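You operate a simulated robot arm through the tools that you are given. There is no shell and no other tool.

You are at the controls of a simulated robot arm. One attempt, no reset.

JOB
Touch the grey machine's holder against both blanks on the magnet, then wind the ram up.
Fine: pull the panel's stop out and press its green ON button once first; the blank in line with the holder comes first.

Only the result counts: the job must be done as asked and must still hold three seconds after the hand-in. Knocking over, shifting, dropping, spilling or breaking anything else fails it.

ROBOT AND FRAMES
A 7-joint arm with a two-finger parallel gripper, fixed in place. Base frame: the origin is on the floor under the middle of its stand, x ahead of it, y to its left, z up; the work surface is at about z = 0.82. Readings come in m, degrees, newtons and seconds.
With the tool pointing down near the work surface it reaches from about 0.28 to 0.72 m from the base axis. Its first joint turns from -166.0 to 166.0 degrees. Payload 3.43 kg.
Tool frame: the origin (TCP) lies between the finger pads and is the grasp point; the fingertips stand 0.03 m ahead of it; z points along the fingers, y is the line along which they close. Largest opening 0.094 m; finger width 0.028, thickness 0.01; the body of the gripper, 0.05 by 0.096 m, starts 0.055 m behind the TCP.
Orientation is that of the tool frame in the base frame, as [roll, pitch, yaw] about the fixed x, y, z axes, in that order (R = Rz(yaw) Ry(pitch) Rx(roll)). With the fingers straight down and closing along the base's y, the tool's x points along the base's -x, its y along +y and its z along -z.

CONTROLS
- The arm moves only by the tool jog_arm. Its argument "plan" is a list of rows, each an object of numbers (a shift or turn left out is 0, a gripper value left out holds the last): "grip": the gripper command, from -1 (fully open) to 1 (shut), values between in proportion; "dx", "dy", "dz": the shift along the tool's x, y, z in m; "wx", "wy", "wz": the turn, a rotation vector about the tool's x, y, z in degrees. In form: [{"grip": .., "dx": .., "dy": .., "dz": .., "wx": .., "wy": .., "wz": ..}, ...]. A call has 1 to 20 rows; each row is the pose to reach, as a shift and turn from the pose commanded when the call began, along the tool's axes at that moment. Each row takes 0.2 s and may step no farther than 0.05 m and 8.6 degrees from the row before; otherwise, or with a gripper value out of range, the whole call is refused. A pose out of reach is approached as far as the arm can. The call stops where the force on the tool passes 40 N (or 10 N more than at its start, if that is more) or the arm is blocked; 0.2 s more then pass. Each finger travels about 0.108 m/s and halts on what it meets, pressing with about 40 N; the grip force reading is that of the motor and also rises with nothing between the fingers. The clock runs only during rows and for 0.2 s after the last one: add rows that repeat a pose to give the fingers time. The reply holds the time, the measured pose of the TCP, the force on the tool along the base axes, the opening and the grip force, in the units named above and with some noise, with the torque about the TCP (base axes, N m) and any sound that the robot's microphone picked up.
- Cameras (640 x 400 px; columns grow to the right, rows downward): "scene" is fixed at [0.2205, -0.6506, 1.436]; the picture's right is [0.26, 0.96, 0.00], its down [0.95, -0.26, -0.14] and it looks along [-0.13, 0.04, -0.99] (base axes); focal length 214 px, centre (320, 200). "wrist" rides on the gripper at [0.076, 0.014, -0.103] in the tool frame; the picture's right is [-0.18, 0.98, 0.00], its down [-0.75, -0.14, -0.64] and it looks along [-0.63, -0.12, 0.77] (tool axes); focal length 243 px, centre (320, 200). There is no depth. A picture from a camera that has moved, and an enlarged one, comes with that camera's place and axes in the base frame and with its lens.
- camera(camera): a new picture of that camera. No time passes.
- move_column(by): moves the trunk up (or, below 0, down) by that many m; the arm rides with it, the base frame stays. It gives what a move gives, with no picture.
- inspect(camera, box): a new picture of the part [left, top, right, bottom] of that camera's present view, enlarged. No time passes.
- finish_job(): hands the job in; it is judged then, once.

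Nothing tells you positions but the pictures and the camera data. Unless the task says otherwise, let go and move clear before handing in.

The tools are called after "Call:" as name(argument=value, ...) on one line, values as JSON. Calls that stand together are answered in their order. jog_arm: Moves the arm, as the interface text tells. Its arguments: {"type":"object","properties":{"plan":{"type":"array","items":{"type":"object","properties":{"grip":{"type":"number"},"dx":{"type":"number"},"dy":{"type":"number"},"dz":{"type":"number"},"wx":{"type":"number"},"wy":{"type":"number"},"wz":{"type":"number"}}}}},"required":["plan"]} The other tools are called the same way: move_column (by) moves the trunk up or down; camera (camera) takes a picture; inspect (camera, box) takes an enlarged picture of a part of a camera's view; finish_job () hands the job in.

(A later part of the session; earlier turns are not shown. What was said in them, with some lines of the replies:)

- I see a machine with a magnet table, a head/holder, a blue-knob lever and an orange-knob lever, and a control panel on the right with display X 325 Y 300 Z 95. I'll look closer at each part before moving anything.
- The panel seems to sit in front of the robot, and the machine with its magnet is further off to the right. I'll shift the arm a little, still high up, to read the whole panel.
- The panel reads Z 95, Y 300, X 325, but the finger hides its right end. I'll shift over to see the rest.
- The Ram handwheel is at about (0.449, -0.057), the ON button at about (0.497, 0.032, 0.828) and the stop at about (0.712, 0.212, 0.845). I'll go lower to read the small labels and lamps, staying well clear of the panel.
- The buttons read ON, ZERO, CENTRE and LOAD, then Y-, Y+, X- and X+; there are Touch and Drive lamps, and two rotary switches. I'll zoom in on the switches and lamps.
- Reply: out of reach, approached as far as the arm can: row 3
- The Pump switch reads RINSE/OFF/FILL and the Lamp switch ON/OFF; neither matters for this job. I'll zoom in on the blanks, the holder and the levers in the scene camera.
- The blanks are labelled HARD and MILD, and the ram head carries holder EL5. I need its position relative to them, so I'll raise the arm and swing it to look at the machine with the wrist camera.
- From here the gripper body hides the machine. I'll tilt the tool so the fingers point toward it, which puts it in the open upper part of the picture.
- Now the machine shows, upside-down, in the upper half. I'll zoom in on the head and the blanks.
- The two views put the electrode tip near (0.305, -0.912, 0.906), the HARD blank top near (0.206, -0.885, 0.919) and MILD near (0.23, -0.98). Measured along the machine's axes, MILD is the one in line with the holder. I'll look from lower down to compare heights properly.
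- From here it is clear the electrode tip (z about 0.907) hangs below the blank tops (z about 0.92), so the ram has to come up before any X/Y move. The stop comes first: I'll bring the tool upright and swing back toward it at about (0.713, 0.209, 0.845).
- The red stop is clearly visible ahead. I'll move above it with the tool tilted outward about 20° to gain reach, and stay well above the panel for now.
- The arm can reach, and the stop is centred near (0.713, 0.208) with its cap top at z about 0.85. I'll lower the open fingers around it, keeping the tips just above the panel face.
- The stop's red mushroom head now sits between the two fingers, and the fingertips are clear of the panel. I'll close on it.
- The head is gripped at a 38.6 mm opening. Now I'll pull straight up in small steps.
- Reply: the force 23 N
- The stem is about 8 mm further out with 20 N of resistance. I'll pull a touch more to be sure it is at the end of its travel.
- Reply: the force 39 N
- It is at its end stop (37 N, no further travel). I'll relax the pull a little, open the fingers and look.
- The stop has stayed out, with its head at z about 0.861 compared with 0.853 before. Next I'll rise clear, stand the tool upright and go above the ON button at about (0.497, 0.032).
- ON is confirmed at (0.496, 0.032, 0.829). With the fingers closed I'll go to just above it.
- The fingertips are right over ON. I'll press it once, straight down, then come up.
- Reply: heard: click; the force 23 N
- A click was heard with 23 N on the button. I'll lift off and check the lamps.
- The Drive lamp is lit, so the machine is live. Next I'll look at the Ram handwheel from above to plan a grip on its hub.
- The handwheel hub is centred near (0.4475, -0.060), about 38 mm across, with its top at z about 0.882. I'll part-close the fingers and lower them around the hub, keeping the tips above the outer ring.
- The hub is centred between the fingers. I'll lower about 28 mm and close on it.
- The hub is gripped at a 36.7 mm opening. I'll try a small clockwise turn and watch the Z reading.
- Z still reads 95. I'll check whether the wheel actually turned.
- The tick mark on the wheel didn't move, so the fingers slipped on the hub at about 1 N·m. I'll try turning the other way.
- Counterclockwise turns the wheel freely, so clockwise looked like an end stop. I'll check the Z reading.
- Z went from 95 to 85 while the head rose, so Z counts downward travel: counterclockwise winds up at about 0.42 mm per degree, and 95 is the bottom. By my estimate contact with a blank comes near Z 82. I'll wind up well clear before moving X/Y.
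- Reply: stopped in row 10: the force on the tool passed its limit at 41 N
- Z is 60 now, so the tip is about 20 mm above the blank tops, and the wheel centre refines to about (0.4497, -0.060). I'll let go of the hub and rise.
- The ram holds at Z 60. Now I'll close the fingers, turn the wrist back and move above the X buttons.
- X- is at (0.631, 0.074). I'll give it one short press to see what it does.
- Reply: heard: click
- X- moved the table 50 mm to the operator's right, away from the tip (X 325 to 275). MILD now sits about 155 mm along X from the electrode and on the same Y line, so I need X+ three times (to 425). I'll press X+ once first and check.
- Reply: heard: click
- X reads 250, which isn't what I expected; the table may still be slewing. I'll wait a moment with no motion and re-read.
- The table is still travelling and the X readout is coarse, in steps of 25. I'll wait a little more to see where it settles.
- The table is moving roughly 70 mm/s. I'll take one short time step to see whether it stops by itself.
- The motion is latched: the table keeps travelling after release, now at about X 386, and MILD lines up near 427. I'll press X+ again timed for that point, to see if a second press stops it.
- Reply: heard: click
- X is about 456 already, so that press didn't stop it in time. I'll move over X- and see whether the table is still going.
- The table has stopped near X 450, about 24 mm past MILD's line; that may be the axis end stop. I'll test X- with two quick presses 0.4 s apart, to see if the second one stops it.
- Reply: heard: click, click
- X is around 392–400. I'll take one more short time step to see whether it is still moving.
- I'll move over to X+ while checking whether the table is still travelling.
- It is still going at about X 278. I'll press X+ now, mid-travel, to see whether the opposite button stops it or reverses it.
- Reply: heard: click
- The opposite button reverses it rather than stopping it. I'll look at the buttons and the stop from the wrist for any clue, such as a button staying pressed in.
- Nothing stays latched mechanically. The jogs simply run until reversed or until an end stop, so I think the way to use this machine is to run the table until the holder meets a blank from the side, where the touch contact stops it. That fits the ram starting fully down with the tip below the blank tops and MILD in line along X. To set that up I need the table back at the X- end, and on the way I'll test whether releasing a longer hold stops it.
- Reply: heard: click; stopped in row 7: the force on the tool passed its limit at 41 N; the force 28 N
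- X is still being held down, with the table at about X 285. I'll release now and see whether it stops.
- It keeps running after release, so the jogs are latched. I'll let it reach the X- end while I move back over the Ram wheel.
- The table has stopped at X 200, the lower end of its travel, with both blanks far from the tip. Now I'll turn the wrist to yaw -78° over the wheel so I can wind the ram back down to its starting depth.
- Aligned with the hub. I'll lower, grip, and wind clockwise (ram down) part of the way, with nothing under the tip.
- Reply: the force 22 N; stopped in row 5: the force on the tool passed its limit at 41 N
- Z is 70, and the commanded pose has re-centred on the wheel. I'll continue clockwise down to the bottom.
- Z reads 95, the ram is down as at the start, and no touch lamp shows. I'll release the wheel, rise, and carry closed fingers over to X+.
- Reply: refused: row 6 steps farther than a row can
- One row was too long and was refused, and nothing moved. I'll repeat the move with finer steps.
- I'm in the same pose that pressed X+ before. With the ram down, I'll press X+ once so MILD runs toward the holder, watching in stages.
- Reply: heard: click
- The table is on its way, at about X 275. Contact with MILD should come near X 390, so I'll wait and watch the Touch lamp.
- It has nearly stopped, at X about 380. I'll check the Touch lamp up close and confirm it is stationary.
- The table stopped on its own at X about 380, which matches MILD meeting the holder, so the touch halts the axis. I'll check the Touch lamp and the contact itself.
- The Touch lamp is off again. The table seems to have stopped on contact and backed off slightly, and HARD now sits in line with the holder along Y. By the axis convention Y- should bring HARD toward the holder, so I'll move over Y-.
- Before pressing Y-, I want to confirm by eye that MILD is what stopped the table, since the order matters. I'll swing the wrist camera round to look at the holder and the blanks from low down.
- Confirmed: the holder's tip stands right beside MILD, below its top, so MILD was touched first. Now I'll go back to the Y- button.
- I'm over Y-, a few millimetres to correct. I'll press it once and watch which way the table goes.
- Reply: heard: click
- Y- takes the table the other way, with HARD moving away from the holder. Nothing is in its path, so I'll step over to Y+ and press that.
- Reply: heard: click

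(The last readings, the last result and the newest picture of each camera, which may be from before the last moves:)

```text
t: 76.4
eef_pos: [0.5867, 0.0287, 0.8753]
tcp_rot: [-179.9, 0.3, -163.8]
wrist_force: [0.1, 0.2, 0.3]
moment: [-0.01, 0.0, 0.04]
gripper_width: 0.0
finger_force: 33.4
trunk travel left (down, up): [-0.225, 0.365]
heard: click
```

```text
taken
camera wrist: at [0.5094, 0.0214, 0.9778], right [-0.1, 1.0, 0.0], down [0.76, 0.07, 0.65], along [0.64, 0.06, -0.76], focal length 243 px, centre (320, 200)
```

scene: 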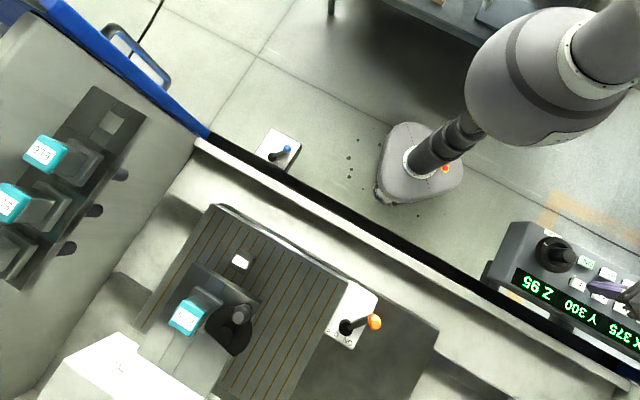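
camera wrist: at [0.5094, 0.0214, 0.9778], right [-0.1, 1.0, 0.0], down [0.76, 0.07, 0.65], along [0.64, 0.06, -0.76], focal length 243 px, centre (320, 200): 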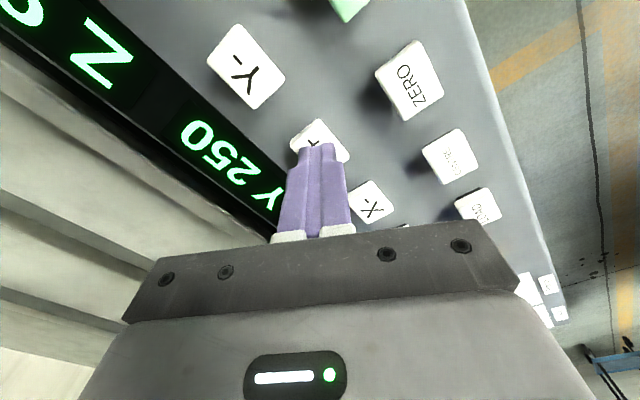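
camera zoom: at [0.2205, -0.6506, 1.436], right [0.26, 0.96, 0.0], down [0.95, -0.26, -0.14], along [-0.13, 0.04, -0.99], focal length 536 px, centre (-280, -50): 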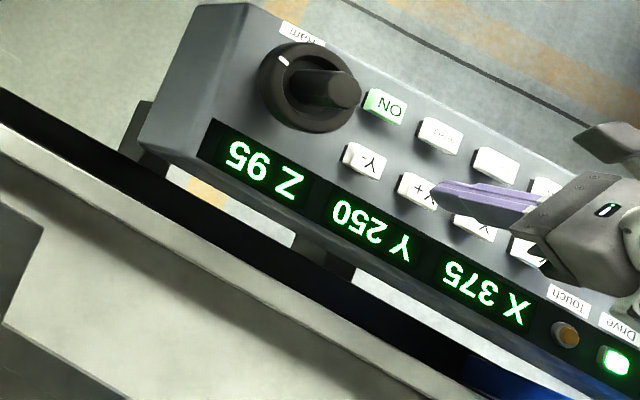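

A click on Y+ was heard. I'll watch the table come back.

Call:
jog_arm(plan=[{"dz": 0.0, "grip": 1}, {"dz": 0.0}])

Call:
inspect(camera="scene", box=[100, 180, 420, 400])

Call:
jog_arm(plan=[{"dz": 0.0, "grip": 1}])

Call:
inspect(camera="scene", box=[100, 180, 420, 400])

Call:
inspect(camera="scene", box=[480, 220, 640, 380])

```text
t: 77.0
eef_pos: [0.587, 0.0303, 0.8753]
tcp_rot: [-179.8, 0.3, -163.8]
wrist_force: [0.7, 1.0, 0.4]
moment: [-0.01, -0.03, -0.02]
gripper_width: 0.0
finger_force: 33.2
trunk travel left (down, up): [-0.225, 0.365]
```

```text
1.82 times, centred on (260, 290) of scene
camera zoom: at [0.2205, -0.6506, 1.436], right [0.26, 0.96, 0.0], down [0.95, -0.26, -0.14], along [-0.13, 0.04, -0.99], focal length 390 px, centre (429, 36)
```

zoom: 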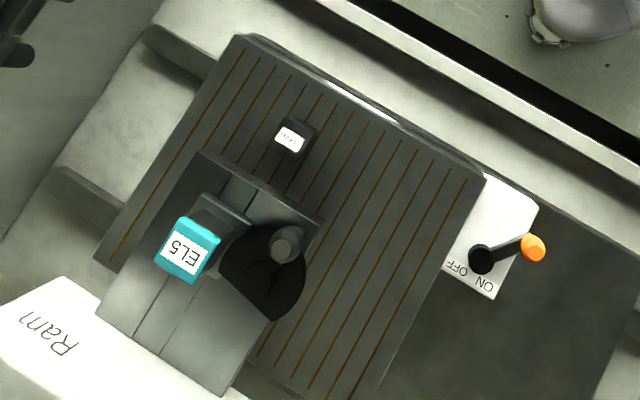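

```text
t: 77.4
eef_pos: [0.587, 0.0293, 0.8754]
tcp_rot: [-179.8, 0.2, -163.7]
wrist_force: [0.2, -0.9, -0.6]
moment: [-0.01, -0.06, -0.03]
gripper_width: 0.0001
finger_force: 33.2
trunk travel left (down, up): [-0.225, 0.365]
```

```text
1.82 times, centred on (260, 290) of scene
camera zoom: at [0.2205, -0.6506, 1.436], right [0.26, 0.96, 0.0], down [0.95, -0.26, -0.14], along [-0.13, 0.04, -0.99], focal length 390 px, centre (429, 36)
```

zoom: 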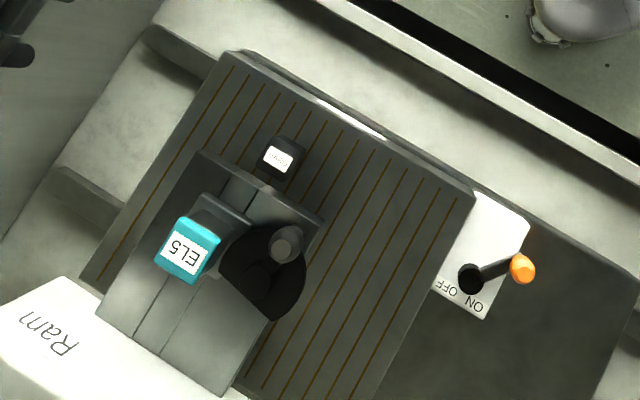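

```text
2.50 times, centred on (560, 300) of scene
camera zoom: at [0.2205, -0.6506, 1.436], right [0.26, 0.96, 0.0], down [0.95, -0.26, -0.14], along [-0.13, 0.04, -0.99], focal length 536 px, centre (-280, -50)
```

zoom: 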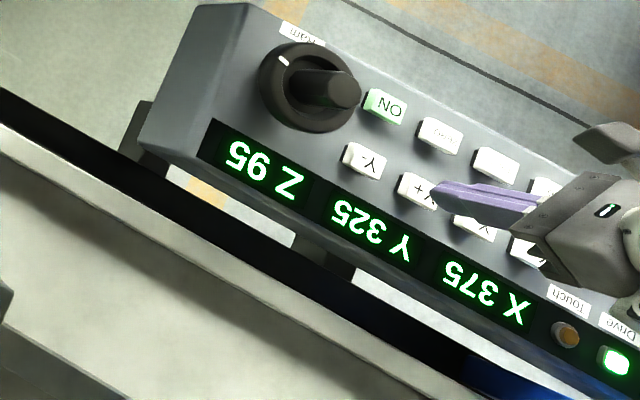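

HARD is now moving toward the holder, with Y about 315. I'll wait for contact.

Call:
jog_arm(plan=[{"dz": 0.0, "grip": 1}, {"dz": 0.0}])

Call:
inspect(camera="scene", box=[100, 180, 420, 400])

Call:
inspect(camera="scene", box=[480, 220, 640, 380])

Call:
jog_arm(plan=[{"dz": 0.0, "grip": 1}])

Call:
inspect(camera="scene", box=[100, 180, 420, 400])

Call:
inspect(camera="scene", box=[480, 220, 640, 380])

```text
t: 78.0
eef_pos: [0.5876, 0.0296, 0.8755]
tcp_rot: [-179.9, 0.3, -163.8]
wrist_force: [0.3, 0.1, -0.2]
moment: [-0.02, -0.01, -0.01]
gripper_width: 0.0
finger_force: 33.0
trunk travel left (down, up): [-0.225, 0.365]
```

```text
1.82 times, centred on (260, 290) of scene
camera zoom: at [0.2205, -0.6506, 1.436], right [0.26, 0.96, 0.0], down [0.95, -0.26, -0.14], along [-0.13, 0.04, -0.99], focal length 390 px, centre (429, 36)
```

zoom: 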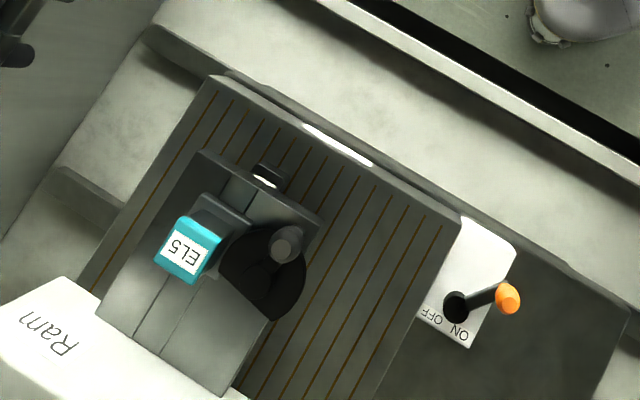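

```text
2.50 times, centred on (560, 300) of scene
camera zoom: at [0.2205, -0.6506, 1.436], right [0.26, 0.96, 0.0], down [0.95, -0.26, -0.14], along [-0.13, 0.04, -0.99], focal length 536 px, centre (-280, -50)
```

zoom: 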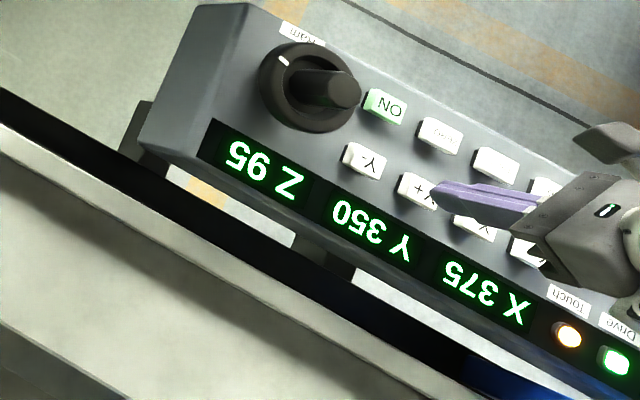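

```text
t: 78.4
eef_pos: [0.5873, 0.0292, 0.8748]
tcp_rot: [-179.9, 0.2, -163.8]
wrist_force: [-0.6, 0.7, 0.0]
moment: [0.02, 0.01, -0.02]
gripper_width: 0.0
finger_force: 32.6
trunk travel left (down, up): [-0.225, 0.365]
```

```text
1.82 times, centred on (260, 290) of scene
camera zoom: at [0.2205, -0.6506, 1.436], right [0.26, 0.96, 0.0], down [0.95, -0.26, -0.14], along [-0.13, 0.04, -0.99], focal length 390 px, centre (429, 36)
```

zoom: 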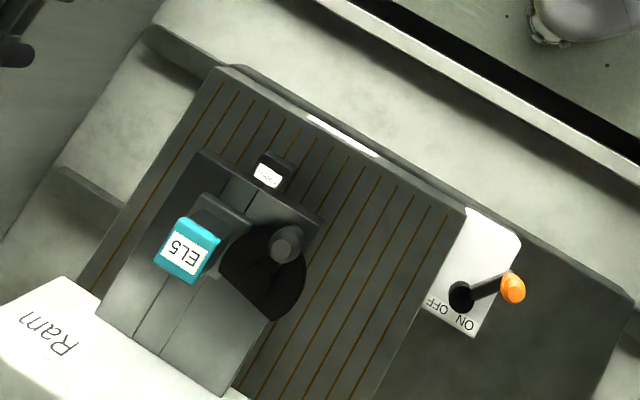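

```text
2.50 times, centred on (560, 300) of scene
camera zoom: at [0.2205, -0.6506, 1.436], right [0.26, 0.96, 0.0], down [0.95, -0.26, -0.14], along [-0.13, 0.04, -0.99], focal length 536 px, centre (-280, -50)
```

zoom: 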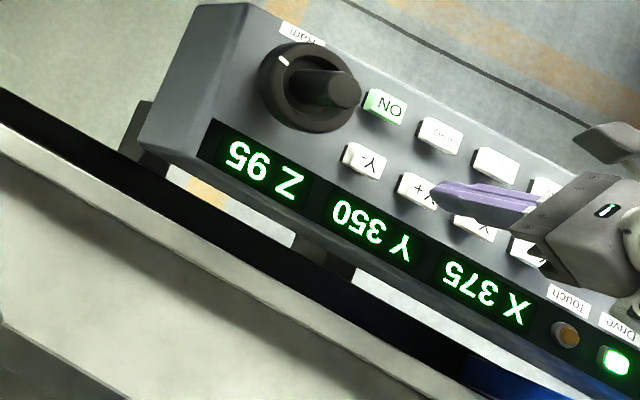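

Touch lit at Y 350 with HARD against the holder, and then the table backed off. Both blanks are now touched, MILD first and HARD second. I'll go to the Ram wheel to wind the ram up.

Call:
jog_arm(plan=[{"dz": -0.04, "grip": 1}, {"dx": 0.01, "dy": -0.003, "dz": -0.08}, {"dx": 0.03, "dy": -0.009, "dz": -0.08, "wz": 8.2}, {"dx": 0.05, "dy": -0.015, "dz": -0.08, "wz": 16.5, "grip": -0.35}, {"dx": 0.072, "dy": -0.022, "dz": -0.08, "wz": 24.7}, {"dx": 0.094, "dy": -0.029, "dz": -0.08, "wz": 33}, {"dx": 0.116, "dy": -0.036, "dz": -0.08, "wz": 41.2}, {"dx": 0.138, "dy": -0.042, "dz": -0.08, "wz": 49.5}, {"dx": 0.1565, "dy": -0.0479, "dz": -0.07, "wz": 57.7}, {"dx": 0.1565, "dy": -0.0479, "dz": -0.055, "wz": 66}])

Call:
camera(camera="wrist")

Call:
camera(camera="scene")

```text
t: 80.6
eef_pos: [0.4513, -0.0612, 0.9294]
tcp_rot: [179.8, 0.1, 130.1]
wrist_force: [0.3, -0.2, 0.6]
moment: [-0.02, -0.02, 0.01]
gripper_width: 0.0635
finger_force: 0.0
trunk travel left (down, up): [-0.225, 0.365]
```

```text
taken
camera wrist: at [0.4122, 0.0065, 1.0326], right [0.87, 0.49, 0.01], down [0.37, -0.67, 0.64], along [0.32, -0.56, -0.77], focal length 243 px, centre (320, 200)
```

wrist: 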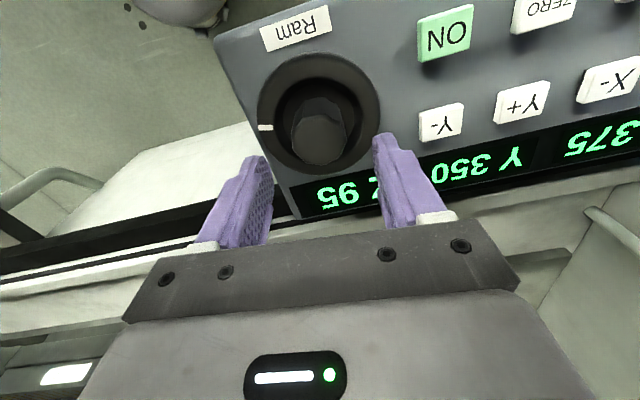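

```text
taken
```

scene: 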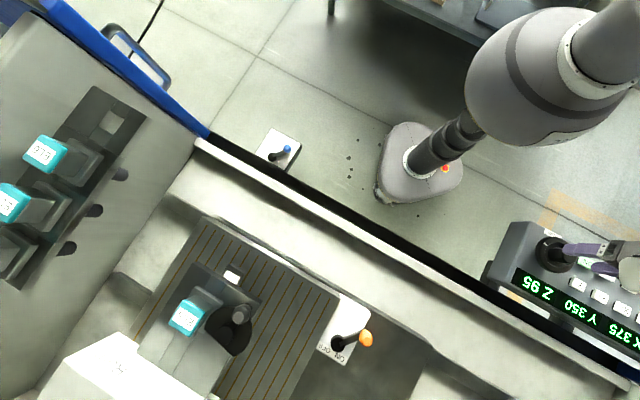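

Centred over the hub. I'll lower, grip, and wind counterclockwise (ram up).

Call:
jog_arm(plan=[{"dx": 0.0012, "dz": 0.018, "grip": -0.35}, {"dx": 0.0012, "dz": 0.0365}, {"dx": 0.0012, "dz": 0.0365, "grip": 1}, {"dx": 0.0012, "dz": 0.0365}, {"dx": 0.0012, "dz": 0.0365}])

Call:
jog_arm(plan=[{"wz": -7, "grip": 1}, {"wz": -14}, {"wz": -21}, {"wz": -28}, {"wz": -35}, {"wz": -42}, {"wz": -49}, {"wz": -56}, {"wz": -63}, {"wz": -70}])

Call:
inspect(camera="scene", box=[480, 220, 640, 380])

Call:
inspect(camera="scene", box=[100, 180, 420, 400])

```text
t: 81.8
eef_pos: [0.4499, -0.0608, 0.8918]
tcp_rot: [179.7, 0.1, 130.2]
wrist_force: [-0.8, -1.6, -5.3]
moment: [-0.68, -0.63, -0.02]
gripper_width: 0.0364
finger_force: 44.9
trunk travel left (down, up): [-0.225, 0.365]
```

```text
t: 84.0
eef_pos: [0.4507, -0.0589, 0.8925]
tcp_rot: [-179.8, 0.2, -159.7]
wrist_force: [1.6, 2.6, -8.6]
moment: [0.24, 0.64, -0.02]
gripper_width: 0.0367
finger_force: 45.2
trunk travel left (down, up): [-0.225, 0.365]
```

```text
2.50 times, centred on (560, 300) of scene
camera zoom: at [0.2205, -0.6506, 1.436], right [0.26, 0.96, 0.0], down [0.95, -0.26, -0.14], along [-0.13, 0.04, -0.99], focal length 536 px, centre (-280, -50)
```

zoom: 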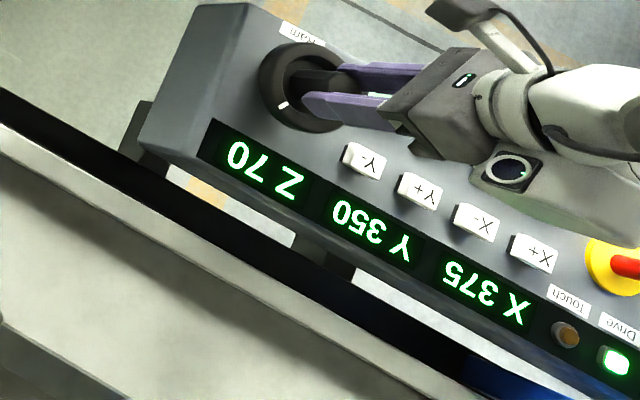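

```text
1.82 times, centred on (260, 290) of scene
camera zoom: at [0.2205, -0.6506, 1.436], right [0.26, 0.96, 0.0], down [0.95, -0.26, -0.14], along [-0.13, 0.04, -0.99], focal length 390 px, centre (429, 36)
```

zoom: 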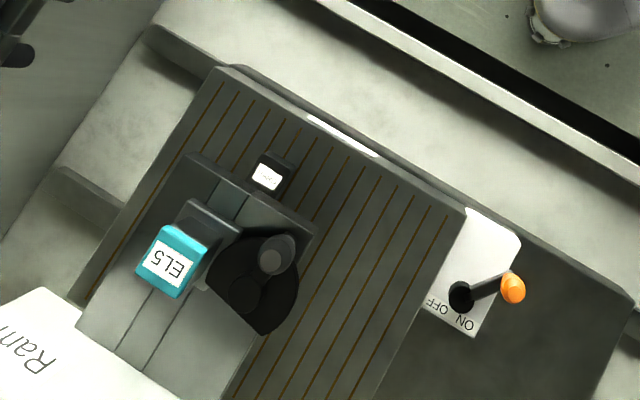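

Z is 70 and rising cleanly. I'll keep winding counterclockwise with the same grip.

Call:
jog_arm(plan=[{"wz": -7, "grip": 1}, {"wz": -14}, {"wz": -21}, {"wz": -28}, {"wz": -35}, {"wz": -42}, {"wz": -49}, {"wz": -56}, {"wz": -63}, {"wz": -70}, {"wz": -77}, {"wz": -84}])

Call:
inspect(camera="scene", box=[480, 220, 640, 380])

```text
t: 86.6
eef_pos: [0.449, -0.0595, 0.8929]
tcp_rot: [-179.8, -0.2, -75.6]
wrist_force: [-11.1, 12.9, -21.6]
moment: [0.72, 0.4, -0.04]
gripper_width: 0.0364
finger_force: 45.4
trunk travel left (down, up): [-0.225, 0.365]
```

```text
2.50 times, centred on (560, 300) of scene
camera zoom: at [0.2205, -0.6506, 1.436], right [0.26, 0.96, 0.0], down [0.95, -0.26, -0.14], along [-0.13, 0.04, -0.99], focal length 536 px, centre (-280, -50)
```

zoom: 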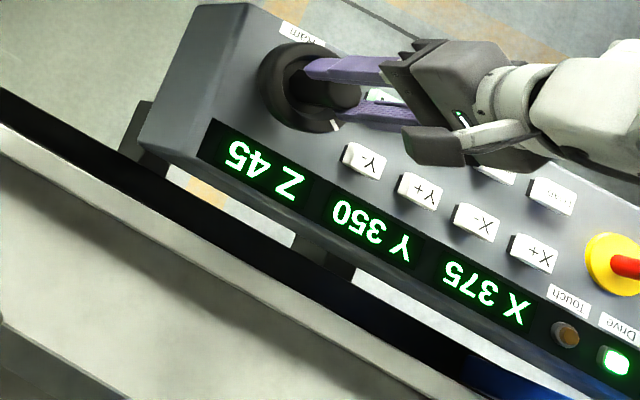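

Z is 45. I'll release, turn the wrist back and take a second grip to wind it the rest of the way.

Call:
jog_arm(plan=[{"grip": -0.35}, {"grip": -0.35}, {"dz": -0.02}, {"dz": -0.038}])

Call:
jog_arm(plan=[{"wz": 8.1, "grip": -0.35}, {"wz": 16.2}, {"wz": 24.3}, {"wz": 32.4}, {"wz": 40.5}, {"wz": 48.6}, {"wz": 56.7}, {"wz": 64.8}, {"wz": 72.9}, {"wz": 81}, {"wz": 89.1}, {"wz": 97.2}, {"wz": 105.3}, {"wz": 113.4}, {"wz": 121.5}, {"wz": 129.6}, {"wz": 137.7}, {"wz": 145.8}, {"wz": 154}])

Call:
camera(camera="wrist")

Call:
inspect(camera="scene", box=[480, 220, 640, 380])

```text
t: 87.6
eef_pos: [0.4493, -0.059, 0.9327]
tcp_rot: [-179.6, -0.1, -75.9]
wrist_force: [0.5, 1.7, -0.3]
moment: [0.01, 0.0, 0.01]
gripper_width: 0.0635
finger_force: 0.0
trunk travel left (down, up): [-0.225, 0.365]
```

```text
t: 91.6
eef_pos: [0.4498, -0.0582, 0.9311]
tcp_rot: [179.8, 0.2, 130.1]
wrist_force: [0.7, 0.4, -0.2]
moment: [-0.01, 0.01, 0.0]
gripper_width: 0.0637
finger_force: 0.0
trunk travel left (down, up): [-0.225, 0.365]
```

```text
taken
camera wrist: at [0.4111, 0.0076, 1.0343], right [0.87, 0.49, 0.01], down [0.37, -0.67, 0.64], along [0.32, -0.56, -0.77], focal length 243 px, centre (320, 200)
```

wrist: 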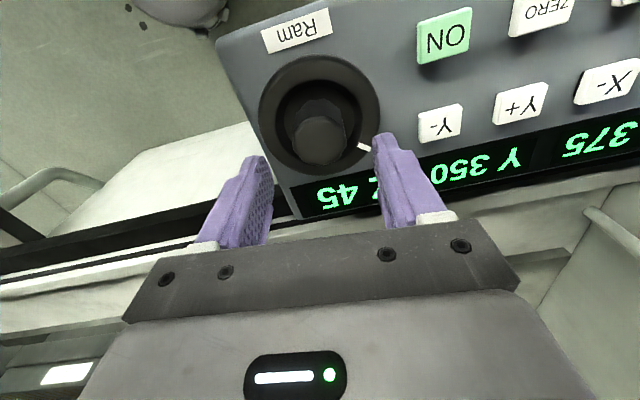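

```text
2.50 times, centred on (560, 300) of scene
camera zoom: at [0.2205, -0.6506, 1.436], right [0.26, 0.96, 0.0], down [0.95, -0.26, -0.14], along [-0.13, 0.04, -0.99], focal length 536 px, centre (-280, -50)
```

zoom: 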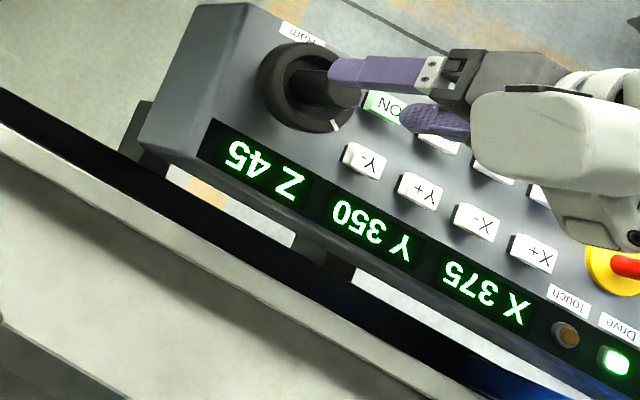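

Z holds at 45. I'll lower and grip again, then keep winding up.

Call:
jog_arm(plan=[{"dx": -0.0012, "dy": -0.0008, "dz": 0.019, "grip": -0.35}, {"dx": -0.0012, "dy": -0.0008, "dz": 0.038}, {"dx": -0.0012, "dy": -0.0008, "dz": 0.038, "grip": 1}, {"dx": -0.0012, "dy": -0.0008, "dz": 0.038}, {"dx": -0.0012, "dy": -0.0008, "dz": 0.038}])

Call:
jog_arm(plan=[{"wz": -7, "grip": 1}, {"wz": -14}, {"wz": -21}, {"wz": -28}, {"wz": -35}, {"wz": -42}, {"wz": -49}, {"wz": -56}, {"wz": -63}, {"wz": -70}])

Call:
inspect(camera="scene", box=[480, 220, 640, 380])

Call:
camera(camera="scene")

```text
t: 92.8
eef_pos: [0.4501, -0.0611, 0.8929]
tcp_rot: [179.8, 0.2, 130.2]
wrist_force: [1.9, -1.1, -3.7]
moment: [-0.3, -0.48, -0.01]
gripper_width: 0.0367
finger_force: 44.4
trunk travel left (down, up): [-0.225, 0.365]
```

```text
t: 95.0
eef_pos: [0.4503, -0.0582, 0.8935]
tcp_rot: [-179.9, 0.5, -159.6]
wrist_force: [8.1, 20.6, 2.9]
moment: [1.08, -0.76, -0.06]
gripper_width: 0.0366
finger_force: 44.5
trunk travel left (down, up): [-0.225, 0.365]
```

```text
2.50 times, centred on (560, 300) of scene
camera zoom: at [0.2205, -0.6506, 1.436], right [0.26, 0.96, 0.0], down [0.95, -0.26, -0.14], along [-0.13, 0.04, -0.99], focal length 536 px, centre (-280, -50)
```

zoom: 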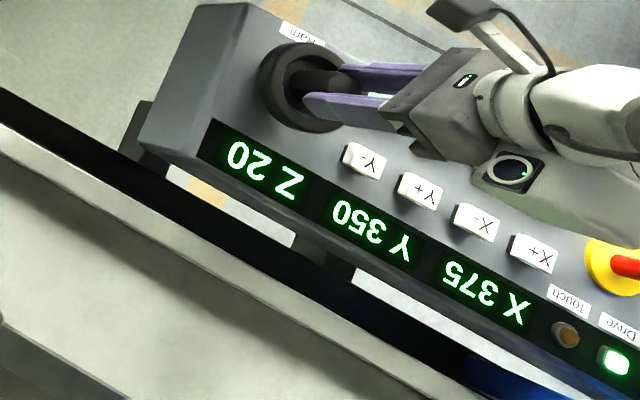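

```text
taken
```

scene: 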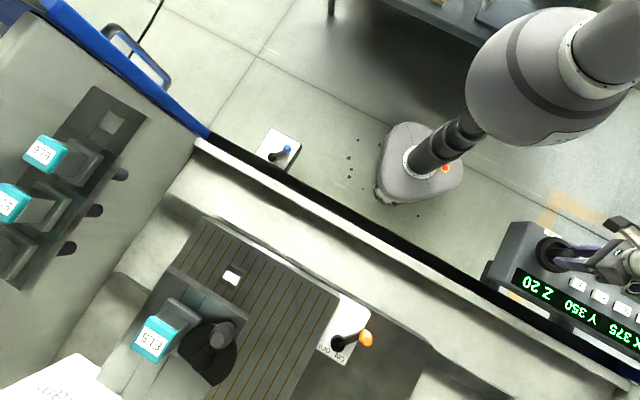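

Z is 20. I'll carry on toward the top.

Call:
jog_arm(plan=[{"dy": 0.0009, "wz": -6, "grip": 1}, {"dy": 0.0009, "wz": -12}, {"dy": 0.0009, "wz": -18}, {"dy": 0.0009, "wz": -24}, {"dy": 0.0009, "wz": -30}, {"dy": 0.0009, "wz": -36}, {"dy": 0.0009, "wz": -42}, {"dy": 0.0009, "wz": -48}])

Call:
inspect(camera="scene", box=[480, 220, 640, 380])

```text
t: 96.8
eef_pos: [0.4496, -0.0578, 0.893]
tcp_rot: [-179.8, 0.1, -111.8]
wrist_force: [8.5, 23.0, 9.9]
moment: [1.26, -0.48, -0.02]
gripper_width: 0.0367
finger_force: 44.9
trunk travel left (down, up): [-0.225, 0.365]
```

```text
2.50 times, centred on (560, 300) of scene
camera zoom: at [0.2205, -0.6506, 1.436], right [0.26, 0.96, 0.0], down [0.95, -0.26, -0.14], along [-0.13, 0.04, -0.99], focal length 536 px, centre (-280, -50)
```

zoom: 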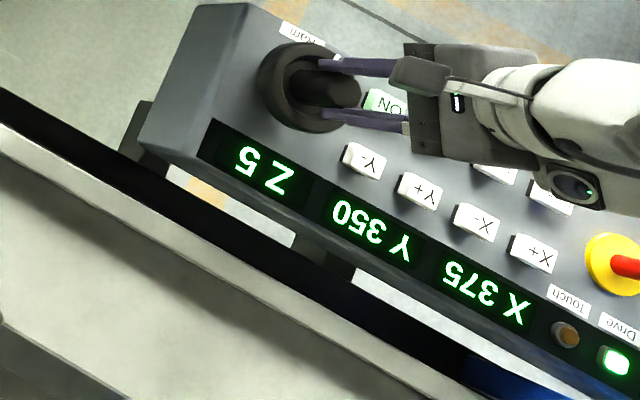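

Z is 5. One more short turn should bring it to the top.

Call:
jog_arm(plan=[{"dx": 0.0, "dy": 0.0, "wz": -5, "grip": 1}, {"wz": -10}, {"wz": -15}, {"wz": -20}])

Call:
inspect(camera="scene", box=[480, 220, 640, 380])

```text
t: 97.8
eef_pos: [0.4505, -0.0608, 0.8928]
tcp_rot: [-179.7, -0.2, -91.7]
wrist_force: [6.0, 12.6, 7.3]
moment: [-0.13, -0.28, -0.24]
gripper_width: 0.0364
finger_force: 45.5
trunk travel left (down, up): [-0.225, 0.365]
```

```text
2.50 times, centred on (560, 300) of scene
camera zoom: at [0.2205, -0.6506, 1.436], right [0.26, 0.96, 0.0], down [0.95, -0.26, -0.14], along [-0.13, 0.04, -0.99], focal length 536 px, centre (-280, -50)
```

zoom: 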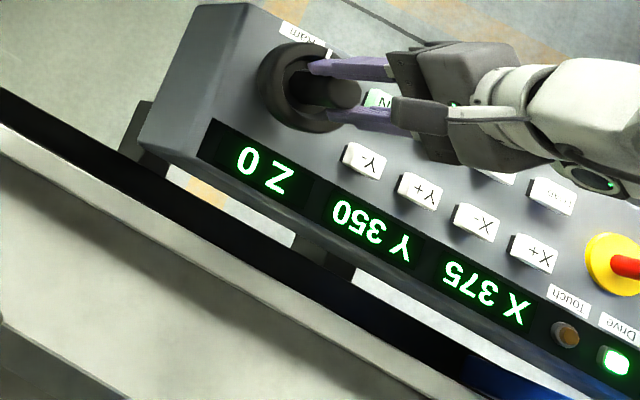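

Z reads 0, so the ram is fully up. I'll let go, rise well clear and check that everything holds.

Call:
jog_arm(plan=[{"grip": -0.35}, {"grip": -0.35}, {"dz": -0.03}, {"dz": -0.07}, {"dz": -0.11}, {"dz": -0.15}])

Call:
jog_arm(plan=[{"dz": -0.03, "dx": -0.03}, {"dz": -0.06, "dx": -0.06}, {"dz": -0.06, "dx": -0.06}, {"dz": -0.06, "dx": -0.06}, {"dz": -0.06, "dx": -0.06}])

Call:
camera(camera="scene")

Call:
inspect(camera="scene", box=[480, 220, 640, 380])

Call:
inspect(camera="scene", box=[100, 180, 420, 400])

```text
t: 99.2
eef_pos: [0.4487, -0.0621, 1.0453]
tcp_rot: [-179.8, 0.0, -91.7]
wrist_force: [0.0, -0.2, -0.5]
moment: [0.01, -0.01, -0.01]
gripper_width: 0.0633
finger_force: 0.0
trunk travel left (down, up): [-0.225, 0.365]
```

```text
t: 100.4
eef_pos: [0.4508, -0.0017, 1.1048]
tcp_rot: [-179.7, 0.0, -91.8]
wrist_force: [0.3, -1.2, -0.4]
moment: [0.02, 0.0, -0.02]
gripper_width: 0.0635
finger_force: 0.1
trunk travel left (down, up): [-0.225, 0.365]
```

```text
taken
```

scene: 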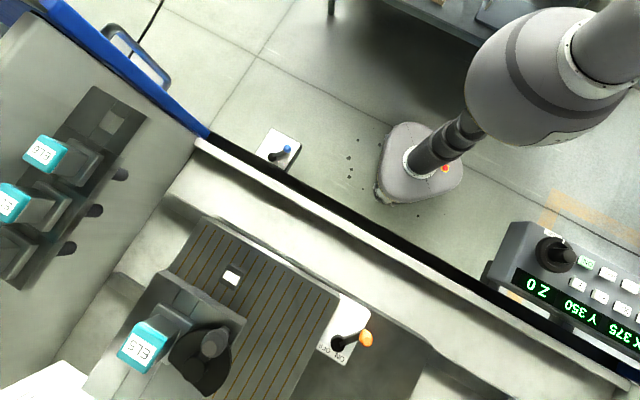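

```text
2.50 times, centred on (560, 300) of scene
camera zoom: at [0.2205, -0.6506, 1.436], right [0.26, 0.96, 0.0], down [0.95, -0.26, -0.14], along [-0.13, 0.04, -0.99], focal length 536 px, centre (-280, -50)
```

zoom: 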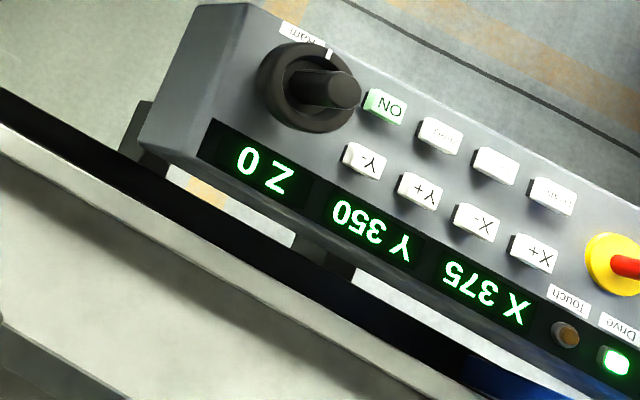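

```text
1.82 times, centred on (260, 290) of scene
camera zoom: at [0.2205, -0.6506, 1.436], right [0.26, 0.96, 0.0], down [0.95, -0.26, -0.14], along [-0.13, 0.04, -0.99], focal length 390 px, centre (429, 36)
```

zoom: 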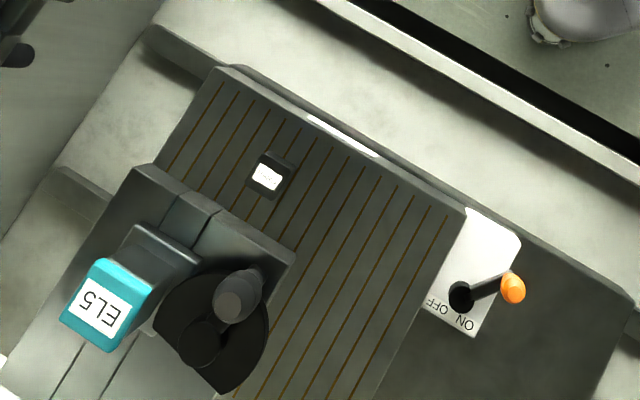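

Everything is as it should be. The stop is out, Drive is lit, MILD then HARD have been touched, the table is still at X 375 / Y 350, and the ram stays fully up at Z 0 with the gripper clear. I'm handing in the job.

Call:
finish_job()

```text
The job is handed in.
```

The job is done and handed in: the holder touched MILD first and then HARD, and the ram is fully wound up (Z reads 0). The hand-in reply didn't say whether it passed.

- **Start-up:** I pulled the panel's stop out and pressed the green ON button once. The Drive lamp came on and has stayed on.
- **MILD (the blank in line with the holder):** pressing X+ ran the table until it stopped by itself at about X 380. I didn't catch the Touch lamp lit for this one. A close look showed the holder right beside MILD, with its tip below MILD's top.
- **HARD:** pressing Y+ brought HARD to the holder. The Touch lamp lit at Y 350, then the table backed off slightly.
- **Extra moves:** the X and Y buttons keep the table running after release, so I ran it along X several times with the ram raised while working that out. I then wound the ram back down to Z 95 for the touches. I also pressed Y- first, which took HARD away from the holder; it hit nothing and I reversed it with Y+.
- **Final state:** the table is at X 375 / Y 350, and the gripper has let go and is clear of the panel.
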